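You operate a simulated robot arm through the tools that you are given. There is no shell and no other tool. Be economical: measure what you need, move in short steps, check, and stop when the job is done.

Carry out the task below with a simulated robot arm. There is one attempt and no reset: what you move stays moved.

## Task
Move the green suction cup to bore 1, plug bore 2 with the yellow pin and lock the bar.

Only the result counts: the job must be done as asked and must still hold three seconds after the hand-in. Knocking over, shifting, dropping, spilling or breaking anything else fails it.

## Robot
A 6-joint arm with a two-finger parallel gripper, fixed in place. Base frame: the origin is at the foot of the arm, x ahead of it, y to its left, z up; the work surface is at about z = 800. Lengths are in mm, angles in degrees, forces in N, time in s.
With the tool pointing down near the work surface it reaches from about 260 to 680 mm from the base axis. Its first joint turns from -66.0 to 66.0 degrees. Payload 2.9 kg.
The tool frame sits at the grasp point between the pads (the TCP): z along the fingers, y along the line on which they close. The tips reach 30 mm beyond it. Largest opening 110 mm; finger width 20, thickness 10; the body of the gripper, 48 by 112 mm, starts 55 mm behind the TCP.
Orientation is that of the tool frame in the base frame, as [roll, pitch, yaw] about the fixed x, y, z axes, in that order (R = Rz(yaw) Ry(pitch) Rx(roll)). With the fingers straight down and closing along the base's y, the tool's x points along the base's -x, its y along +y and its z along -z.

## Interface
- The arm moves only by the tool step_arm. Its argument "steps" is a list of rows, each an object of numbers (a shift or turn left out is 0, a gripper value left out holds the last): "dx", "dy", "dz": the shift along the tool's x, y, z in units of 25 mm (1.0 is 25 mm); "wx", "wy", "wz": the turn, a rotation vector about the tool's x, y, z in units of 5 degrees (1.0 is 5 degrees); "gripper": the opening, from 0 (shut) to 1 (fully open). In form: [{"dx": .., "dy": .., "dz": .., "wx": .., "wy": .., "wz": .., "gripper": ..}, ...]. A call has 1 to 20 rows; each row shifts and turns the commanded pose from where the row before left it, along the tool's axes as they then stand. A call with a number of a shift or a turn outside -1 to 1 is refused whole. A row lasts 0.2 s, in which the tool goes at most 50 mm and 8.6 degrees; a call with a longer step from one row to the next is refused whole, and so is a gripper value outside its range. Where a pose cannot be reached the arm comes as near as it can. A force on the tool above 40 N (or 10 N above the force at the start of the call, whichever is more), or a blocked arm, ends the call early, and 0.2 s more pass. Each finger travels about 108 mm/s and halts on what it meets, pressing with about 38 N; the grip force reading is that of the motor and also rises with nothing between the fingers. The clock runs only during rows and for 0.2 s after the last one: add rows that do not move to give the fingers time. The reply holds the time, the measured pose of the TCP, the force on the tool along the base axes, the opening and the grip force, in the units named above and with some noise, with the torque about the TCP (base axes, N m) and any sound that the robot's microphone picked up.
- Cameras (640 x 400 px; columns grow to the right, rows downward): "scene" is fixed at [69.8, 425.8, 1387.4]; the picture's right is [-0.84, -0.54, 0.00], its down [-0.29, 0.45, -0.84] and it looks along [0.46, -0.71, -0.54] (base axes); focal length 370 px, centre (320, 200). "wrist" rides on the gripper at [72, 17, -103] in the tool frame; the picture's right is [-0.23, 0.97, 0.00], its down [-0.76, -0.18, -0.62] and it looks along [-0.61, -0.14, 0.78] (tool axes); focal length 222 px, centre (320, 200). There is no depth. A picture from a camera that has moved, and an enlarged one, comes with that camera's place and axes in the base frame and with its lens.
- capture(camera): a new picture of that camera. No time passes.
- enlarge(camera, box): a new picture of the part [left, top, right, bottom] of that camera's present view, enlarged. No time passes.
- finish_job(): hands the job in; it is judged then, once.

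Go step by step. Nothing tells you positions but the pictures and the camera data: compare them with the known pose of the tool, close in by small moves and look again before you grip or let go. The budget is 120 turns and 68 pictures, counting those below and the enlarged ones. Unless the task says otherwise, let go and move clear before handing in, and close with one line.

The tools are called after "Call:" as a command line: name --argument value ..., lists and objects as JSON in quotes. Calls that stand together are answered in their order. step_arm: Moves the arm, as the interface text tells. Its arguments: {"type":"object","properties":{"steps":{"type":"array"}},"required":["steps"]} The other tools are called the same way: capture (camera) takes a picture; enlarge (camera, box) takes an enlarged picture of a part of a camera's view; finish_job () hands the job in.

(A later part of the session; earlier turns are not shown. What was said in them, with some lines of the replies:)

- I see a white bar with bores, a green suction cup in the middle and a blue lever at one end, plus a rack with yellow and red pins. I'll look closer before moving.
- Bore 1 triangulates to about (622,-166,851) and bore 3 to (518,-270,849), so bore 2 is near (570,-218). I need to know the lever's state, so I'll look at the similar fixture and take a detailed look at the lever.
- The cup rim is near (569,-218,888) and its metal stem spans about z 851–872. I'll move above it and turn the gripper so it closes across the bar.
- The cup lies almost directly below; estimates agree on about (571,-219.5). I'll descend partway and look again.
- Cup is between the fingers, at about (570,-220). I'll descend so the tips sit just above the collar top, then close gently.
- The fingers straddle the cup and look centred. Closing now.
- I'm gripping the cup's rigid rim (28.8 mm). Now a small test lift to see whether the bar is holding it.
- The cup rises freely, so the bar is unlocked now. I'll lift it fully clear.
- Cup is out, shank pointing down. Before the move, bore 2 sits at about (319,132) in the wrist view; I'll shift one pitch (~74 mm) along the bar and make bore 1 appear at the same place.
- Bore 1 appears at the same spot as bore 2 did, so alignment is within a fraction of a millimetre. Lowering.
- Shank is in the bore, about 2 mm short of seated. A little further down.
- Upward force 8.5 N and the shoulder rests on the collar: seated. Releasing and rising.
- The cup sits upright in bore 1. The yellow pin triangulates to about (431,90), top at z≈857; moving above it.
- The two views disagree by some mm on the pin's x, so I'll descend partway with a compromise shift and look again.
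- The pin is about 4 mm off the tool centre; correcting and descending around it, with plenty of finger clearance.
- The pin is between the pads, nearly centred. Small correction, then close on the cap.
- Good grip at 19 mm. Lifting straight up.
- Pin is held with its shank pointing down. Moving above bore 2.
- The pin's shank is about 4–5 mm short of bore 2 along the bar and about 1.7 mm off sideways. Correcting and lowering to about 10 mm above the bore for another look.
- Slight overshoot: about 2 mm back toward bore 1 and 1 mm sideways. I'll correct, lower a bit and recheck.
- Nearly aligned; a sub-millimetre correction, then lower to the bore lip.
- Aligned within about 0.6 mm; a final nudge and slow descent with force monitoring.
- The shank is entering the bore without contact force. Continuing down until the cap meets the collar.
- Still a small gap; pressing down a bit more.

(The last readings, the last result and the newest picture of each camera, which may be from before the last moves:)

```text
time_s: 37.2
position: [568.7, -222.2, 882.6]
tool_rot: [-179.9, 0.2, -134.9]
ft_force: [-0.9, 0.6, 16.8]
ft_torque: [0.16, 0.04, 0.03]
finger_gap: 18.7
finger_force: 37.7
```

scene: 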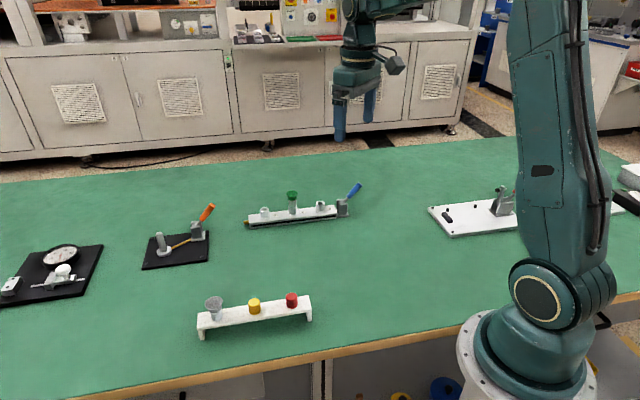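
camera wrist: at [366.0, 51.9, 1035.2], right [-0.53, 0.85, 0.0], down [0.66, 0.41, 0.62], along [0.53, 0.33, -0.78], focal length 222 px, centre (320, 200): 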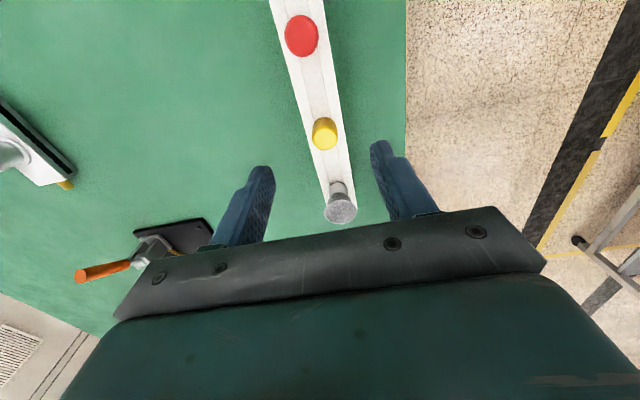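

Bottomed out with 16.8 N. Releasing and rising, then checking.

Call:
step_arm --steps '[{"gripper": 0.3}, {"gripper": 0.45}, {}, {"dz": -0.4}, {"dz": -1}, {"dz": -1}, {"dz": -1}, {"dz": -1}, {"dz": -1}, {}]'

Call:
enlarge --camera "scene" --box '[240, 170, 370, 235]'

```text
time_s: 39.4
position: [568.0, -222.1, 1012.4]
tool_rot: [179.9, 0.0, -135.0]
ft_force: [0.1, -1.4, 0.1]
ft_torque: [0.03, 0.0, -0.02]
finger_gap: 49.3
finger_force: 0.1
```

```text
4.92 times, centred on (305, 202) of scene
camera zoom: at [69.8, 425.8, 1387.4], right [-0.84, -0.54, 0.0], down [-0.29, 0.45, -0.84], along [0.46, -0.71, -0.54], focal length 1819 px, centre (394, 188)
```

zoom: 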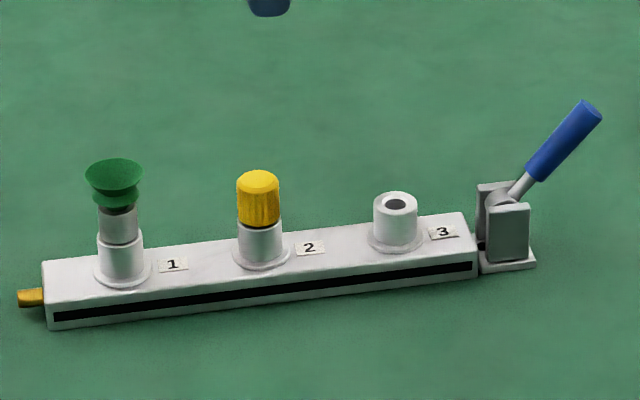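

Cup and pin are both seated. Now the lever: pivot near (476,-313,842), handle tip near (443,-347,893), swinging in the vertical plane along the bar. My gripper already closes across that plane, so I move above the handle.

Call:
step_arm --steps '[{"dx": 0.84, "gripper": 0.5}, {"dx": 0.84}, {"dx": 0.84}, {"dx": 0.84}, {"dx": 0.84}, {"dx": 0.84}, {"dx": 0.84}, {"dx": 0.84}, {"dz": 0.8}, {"dz": 0.8}, {}, {}]'

Call:
capture --camera "wrist"

Call:
enlarge --camera "scene" --box '[310, 140, 390, 230]'

```text
time_s: 42.0
position: [449.4, -342.5, 976.3]
tool_rot: [-180.0, 0.0, -135.0]
ft_force: [-0.2, -1.1, -0.5]
ft_torque: [0.01, -0.02, 0.01]
finger_gap: 55.0
finger_force: 0.0
```

```text
20 pictures are left
camera wrist: at [386.8, -381.5, 1079.6], right [-0.53, 0.85, 0.0], down [0.66, 0.41, 0.62], along [0.53, 0.33, -0.78], focal length 222 px, centre (320, 200)
```

wrist: 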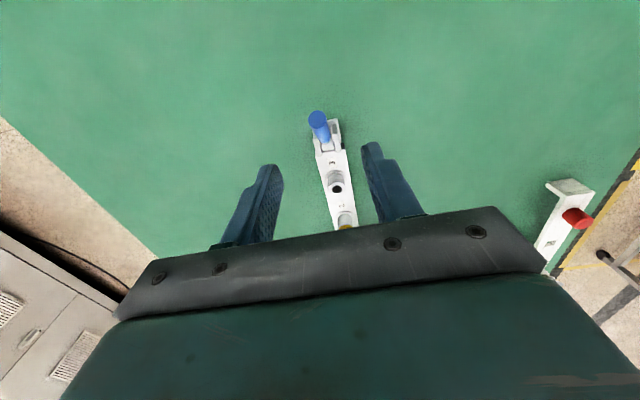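

```text
4.44 times, centred on (350, 185) of scene
camera zoom: at [69.8, 425.8, 1387.4], right [-0.84, -0.54, 0.0], down [-0.29, 0.45, -0.84], along [0.46, -0.71, -0.54], focal length 1642 px, centre (187, 267)
```

zoom: 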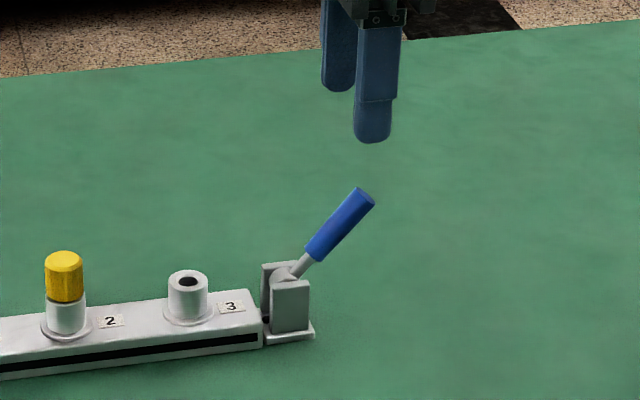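

The handle is directly beneath, centred between the fingers. Descending and closing on it.

Call:
step_arm --steps '[{"dx": -0.08, "dz": 0.8}, {"dz": 0.8}, {"dz": 0.8}, {"dz": 0.8}, {"dz": 0.24}, {"gripper": 0.3}, {"gripper": 0.2}, {"gripper": 0.1}, {"gripper": 0.03}, {}]'

Call:
enlarge --camera "scene" --box '[310, 160, 380, 220]'

```text
time_s: 44.2
position: [451.6, -340.1, 890.1]
tool_rot: [-179.6, 0.1, -135.0]
ft_force: [18.8, -19.6, -5.3]
ft_torque: [0.24, 0.31, 0.69]
finger_gap: 15.0
finger_force: 44.8
```

```text
6.67 times, centred on (345, 190) of scene
camera zoom: at [70.4, 425.3, 1387.5], right [-0.84, -0.54, 0.0], down [-0.29, 0.45, -0.84], along [0.46, -0.71, -0.54], focal length 2463 px, centre (153, 267)
```

zoom: 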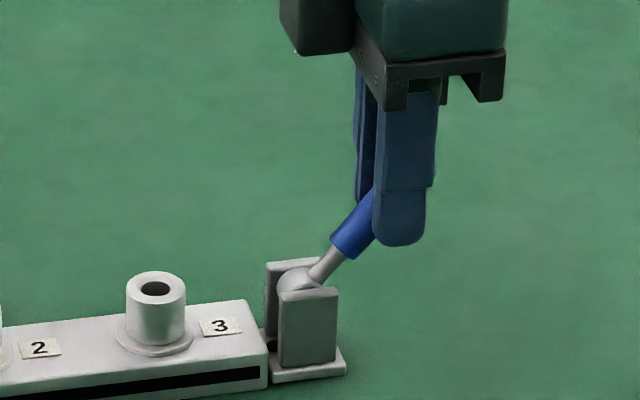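

Gripping the handle (15 mm) but with a sideways load of 27 N from being off-centre. I'll shift to relieve it.

Call:
step_arm --steps '[{"dy": -0.05}, {"dy": -0.03}, {}]'

```text
time_s: 45.0
position: [452.7, -341.2, 891.4]
tool_rot: [179.8, -0.1, -135.2]
ft_force: [-11.6, -5.8, 17.1]
ft_torque: [0.56, -0.44, -0.13]
finger_gap: 14.7
finger_force: 45.2
```

Side load is gone. Now a small test move along the arc inward (toward the bar) to feel which way the lever goes.

Call:
step_arm --steps '[{"dx": -0.1, "dz": -0.09}, {"dx": -0.1, "dz": -0.09}, {}]'

Call:
enlarge --camera "scene" --box '[310, 160, 380, 220]'

```text
time_s: 45.8
position: [456.4, -335.3, 890.8]
tool_rot: [179.6, 0.0, -135.0]
ft_force: [-10.2, -7.3, -13.7]
ft_torque: [-0.35, 0.09, -0.25]
finger_gap: 14.6
finger_force: 45.2
```

```text
6.67 times, centred on (345, 190) of scene
camera zoom: at [69.8, 425.5, 1387.5], right [-0.84, -0.54, 0.0], down [-0.29, 0.45, -0.84], along [0.46, -0.71, -0.54], focal length 2463 px, centre (153, 267)
```

zoom: 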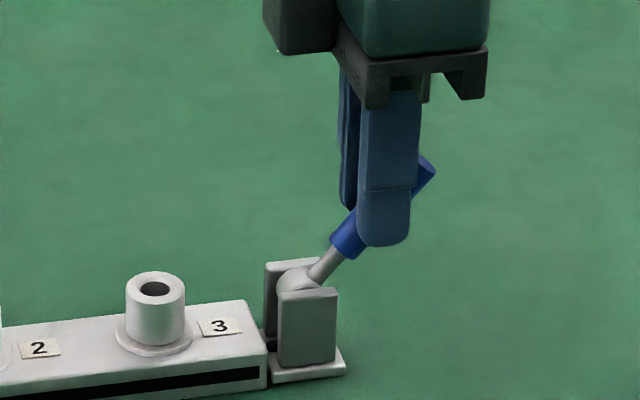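

The lever resisted and the fingers slid along it. Now test the opposite direction (outward and down).

Call:
step_arm --steps '[{"dx": 0.12, "dz": 0.1}, {"dx": 0.12, "dz": 0.1}, {"dx": 0.12, "dz": 0.1}, {"dx": 0.12, "dz": 0.1}, {}]'

Call:
enlarge --camera "scene" --box '[310, 160, 380, 220]'

```text
time_s: 47.0
position: [450.5, -342.9, 884.0]
tool_rot: [179.8, 0.1, -134.8]
ft_force: [-2.5, 32.0, 7.7]
ft_torque: [0.85, -1.07, -0.6]
finger_gap: 14.8
finger_force: 44.8
```

```text
6.67 times, centred on (345, 190) of scene
camera zoom: at [69.6, 426.7, 1387.1], right [-0.84, -0.54, 0.0], down [-0.29, 0.45, -0.84], along [0.46, -0.71, -0.54], focal length 2463 px, centre (153, 267)
```

zoom: 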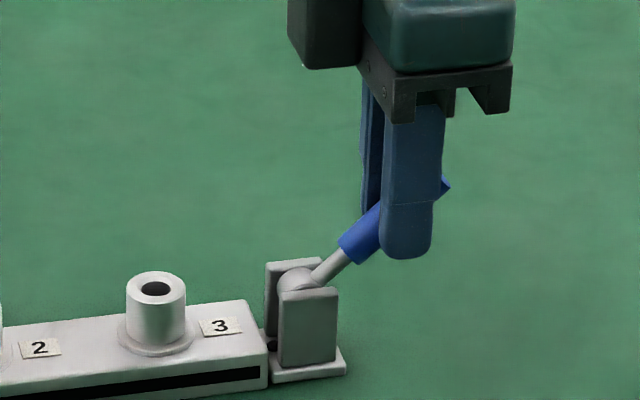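

The lever moved: it swings outward/down, which must be the locking stroke. I'll let go and press it down from above with closed fingers, which is sturdier.

Call:
step_arm --steps '[{"gripper": 0.3}, {"gripper": 0.4}, {}, {"dz": -0.8}, {"dz": -0.8}, {"dz": -0.6}, {"gripper": 0, "dx": 0.12}, {}, {}, {}]'

Call:
capture --camera "wrist"

Call:
enlarge --camera "scene" --box '[300, 160, 380, 220]'

```text
time_s: 49.2
position: [446.7, -346.7, 938.7]
tool_rot: [-180.0, 0.0, -135.0]
ft_force: [-0.3, -0.6, 0.4]
ft_torque: [0.0, 0.01, 0.0]
finger_gap: 0.0
finger_force: 38.0
```

```text
15 pictures are left
camera wrist: at [383.5, -386.3, 1043.2], right [-0.53, 0.85, 0.0], down [0.66, 0.41, 0.62], along [0.53, 0.33, -0.78], focal length 222 px, centre (320, 200)
```

wrist: 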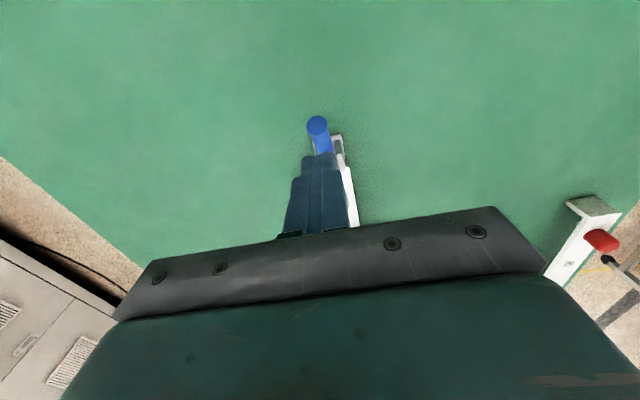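

```text
6.67 times, centred on (340, 190) of scene
camera zoom: at [69.8, 425.8, 1387.4], right [-0.84, -0.54, 0.0], down [-0.29, 0.45, -0.84], along [0.46, -0.71, -0.54], focal length 2463 px, centre (187, 267)
```

zoom: 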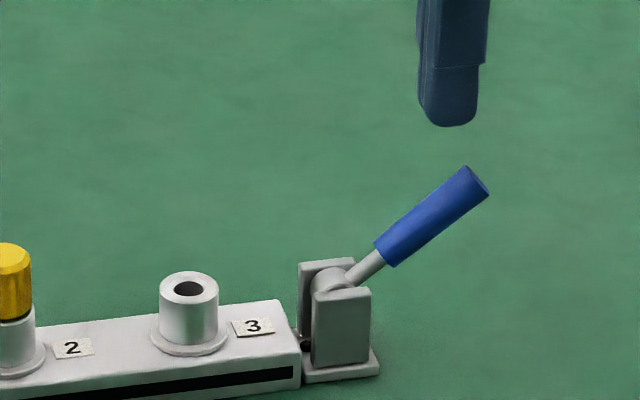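

The lever stays at its new lower angle, and the fingers are aligned over it. Pressing down in small steps.

Call:
step_arm --steps '[{"dz": 0.5}, {"dz": 0.4}, {"dz": 0.2}, {"dz": 0.2}, {"dz": 0.2}, {"dz": 0.2}, {}]'

Call:
enlarge --camera "scene" --box '[300, 160, 380, 220]'

```text
time_s: 50.8
position: [445.3, -349.4, 897.5]
tool_rot: [-180.0, 0.0, -134.9]
ft_force: [-0.8, 0.1, -0.7]
ft_torque: [-0.03, 0.02, 0.0]
finger_gap: 0.0
finger_force: 37.8
```

```text
6.67 times, centred on (340, 190) of scene
camera zoom: at [69.8, 425.8, 1387.4], right [-0.84, -0.54, 0.0], down [-0.29, 0.45, -0.84], along [0.46, -0.71, -0.54], focal length 2463 px, centre (187, 267)
```

zoom: 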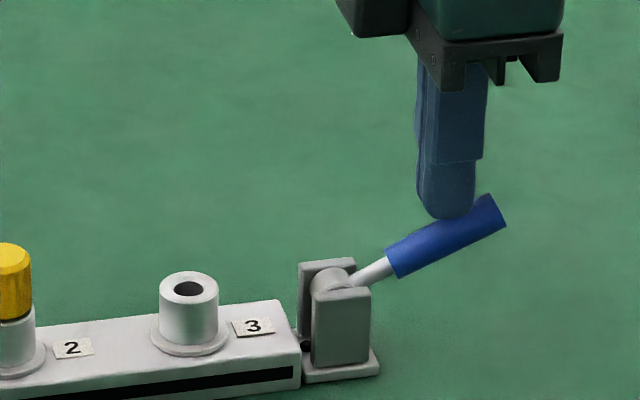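

It turns easily. Continuing down until it stops.

Call:
step_arm --steps '[{"dz": 0.15}, {"dz": 0.15}, {"dz": 0.15}, {"dz": 0.15}, {"dz": 0.15}, {}]'

Call:
enlarge --camera "scene" --box '[300, 160, 380, 220]'

```text
time_s: 52.2
position: [446.6, -347.4, 877.5]
tool_rot: [180.0, 0.0, -135.0]
ft_force: [-0.2, 0.0, 0.3]
ft_torque: [0.06, 0.01, 0.0]
finger_gap: 0.0
finger_force: 37.6
```

```text
6.67 times, centred on (340, 190) of scene
camera zoom: at [69.8, 425.8, 1387.4], right [-0.84, -0.54, 0.0], down [-0.29, 0.45, -0.84], along [0.46, -0.71, -0.54], focal length 2463 px, centre (187, 267)
```

zoom: 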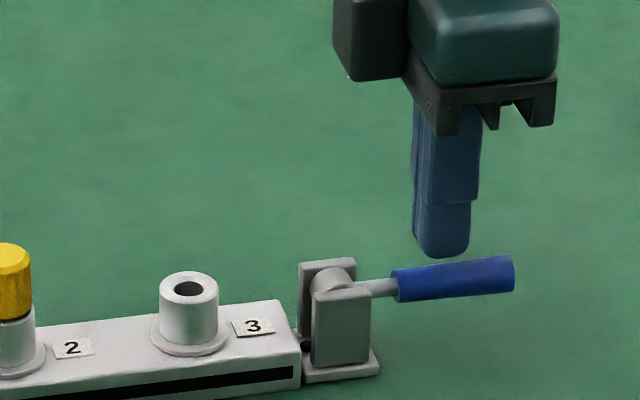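

The handle has dropped to horizontal on its own, slightly ahead of the fingers. I'll press a little more to confirm it's at its stop.

Call:
step_arm --steps '[{"dz": 0.1}, {"dz": 0.08}, {"dz": 0.08}, {}]'

Call:
enlarge --camera "scene" --box '[230, 160, 380, 240]'

```text
time_s: 53.2
position: [446.6, -349.0, 870.9]
tool_rot: [-180.0, 0.0, -135.0]
ft_force: [-0.1, 0.0, 0.1]
ft_torque: [0.0, -0.01, 0.01]
finger_gap: 0.2
finger_force: 37.3
```

```text
4.27 times, centred on (305, 200) of scene
camera zoom: at [69.8, 425.8, 1387.4], right [-0.84, -0.54, 0.0], down [-0.29, 0.45, -0.84], along [0.46, -0.71, -0.54], focal length 1577 px, centre (384, 200)
```

zoom: 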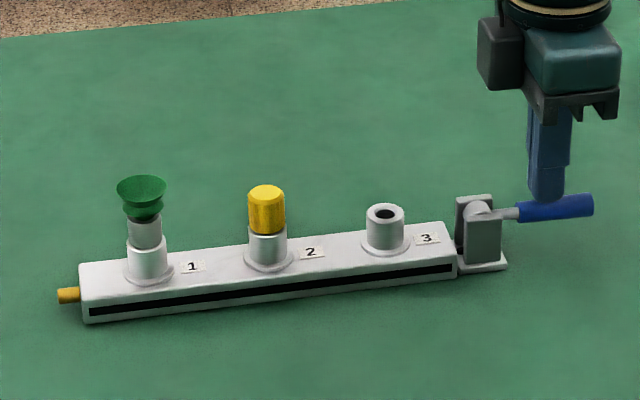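

No force yet and the handle hasn't moved further. I'll press on until contact is felt.

Call:
step_arm --steps '[{"dz": 0.08}, {"dz": 0.08}, {"dz": 0.08}, {}]'

Call:
enlarge --camera "scene" --box '[300, 160, 380, 220]'

```text
time_s: 54.1
position: [448.3, -349.5, 869.4]
tool_rot: [-179.7, 0.0, -135.0]
ft_force: [-2.5, 2.0, 4.7]
ft_torque: [0.04, 0.08, -0.02]
finger_gap: 0.0
finger_force: 37.7
stopped in row 4: the force on the tool passed its limit at 42 N (the readings are from after the stop); the commanded pose is now the measured one
```

```text
6.67 times, centred on (340, 190) of scene
camera zoom: at [69.7, 425.9, 1387.3], right [-0.84, -0.54, 0.0], down [-0.29, 0.45, -0.84], along [0.46, -0.71, -0.54], focal length 2463 px, centre (187, 267)
```

zoom: 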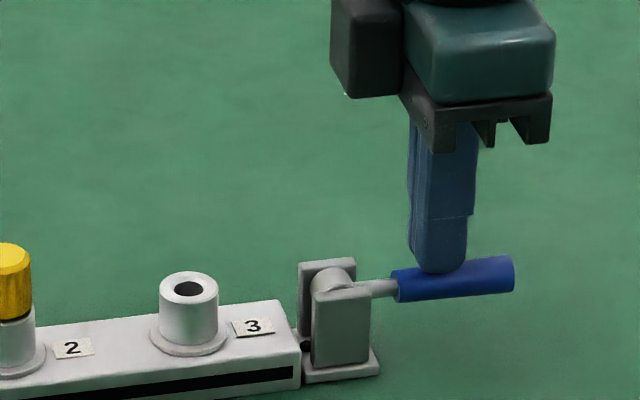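

The lever is hard against its end stop (42 N), the opposite end of travel from the unlocked state. Retracting upward and doing a last check.

Call:
step_arm --steps '[{"dz": -0.5}, {"dz": -1}, {"dz": -1}, {"dz": -1}, {"dz": -1}, {"dz": -1}, {}, {}, {}]'

Call:
enlarge --camera "scene" --box '[230, 160, 380, 240]'

Call:
capture --camera "scene"

```text
time_s: 56.1
position: [446.7, -347.5, 1005.4]
tool_rot: [-179.7, 0.1, -135.0]
ft_force: [-0.5, 0.5, -0.8]
ft_torque: [-0.01, 0.0, 0.01]
finger_gap: 0.0
finger_force: 37.7
```

```text
4.27 times, centred on (305, 200) of scene
camera zoom: at [69.8, 425.8, 1387.4], right [-0.84, -0.54, 0.0], down [-0.29, 0.45, -0.84], along [0.46, -0.71, -0.54], focal length 1577 px, centre (384, 200)
```

zoom: 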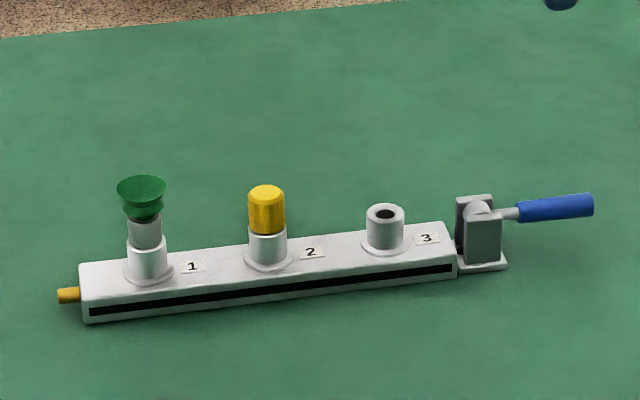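

```text
8 pictures are left
```

scene: 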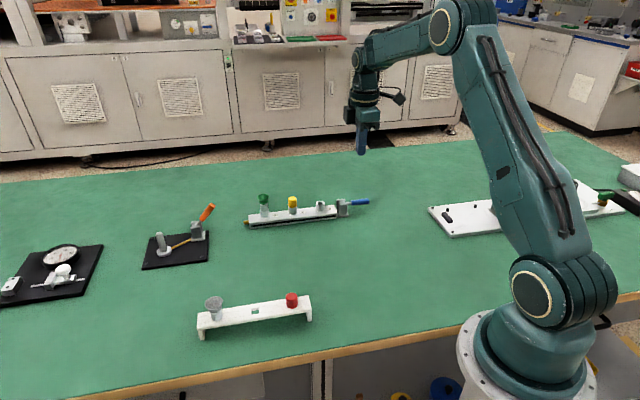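

The green cup is in bore 1, the yellow pin is in bore 2, the lever is down and holding, and nothing else has moved. Handing in.

Call:
finish_job

```text
The job is handed in.
```

The job is handed in: the green suction cup is in bore 1, the yellow pin plugs bore 2, and the lever is down against its end stop. I took that end stop as locked, because the cup lifted out freely with the lever at the other end. I didn't pull on the parts afterwards to confirm it.
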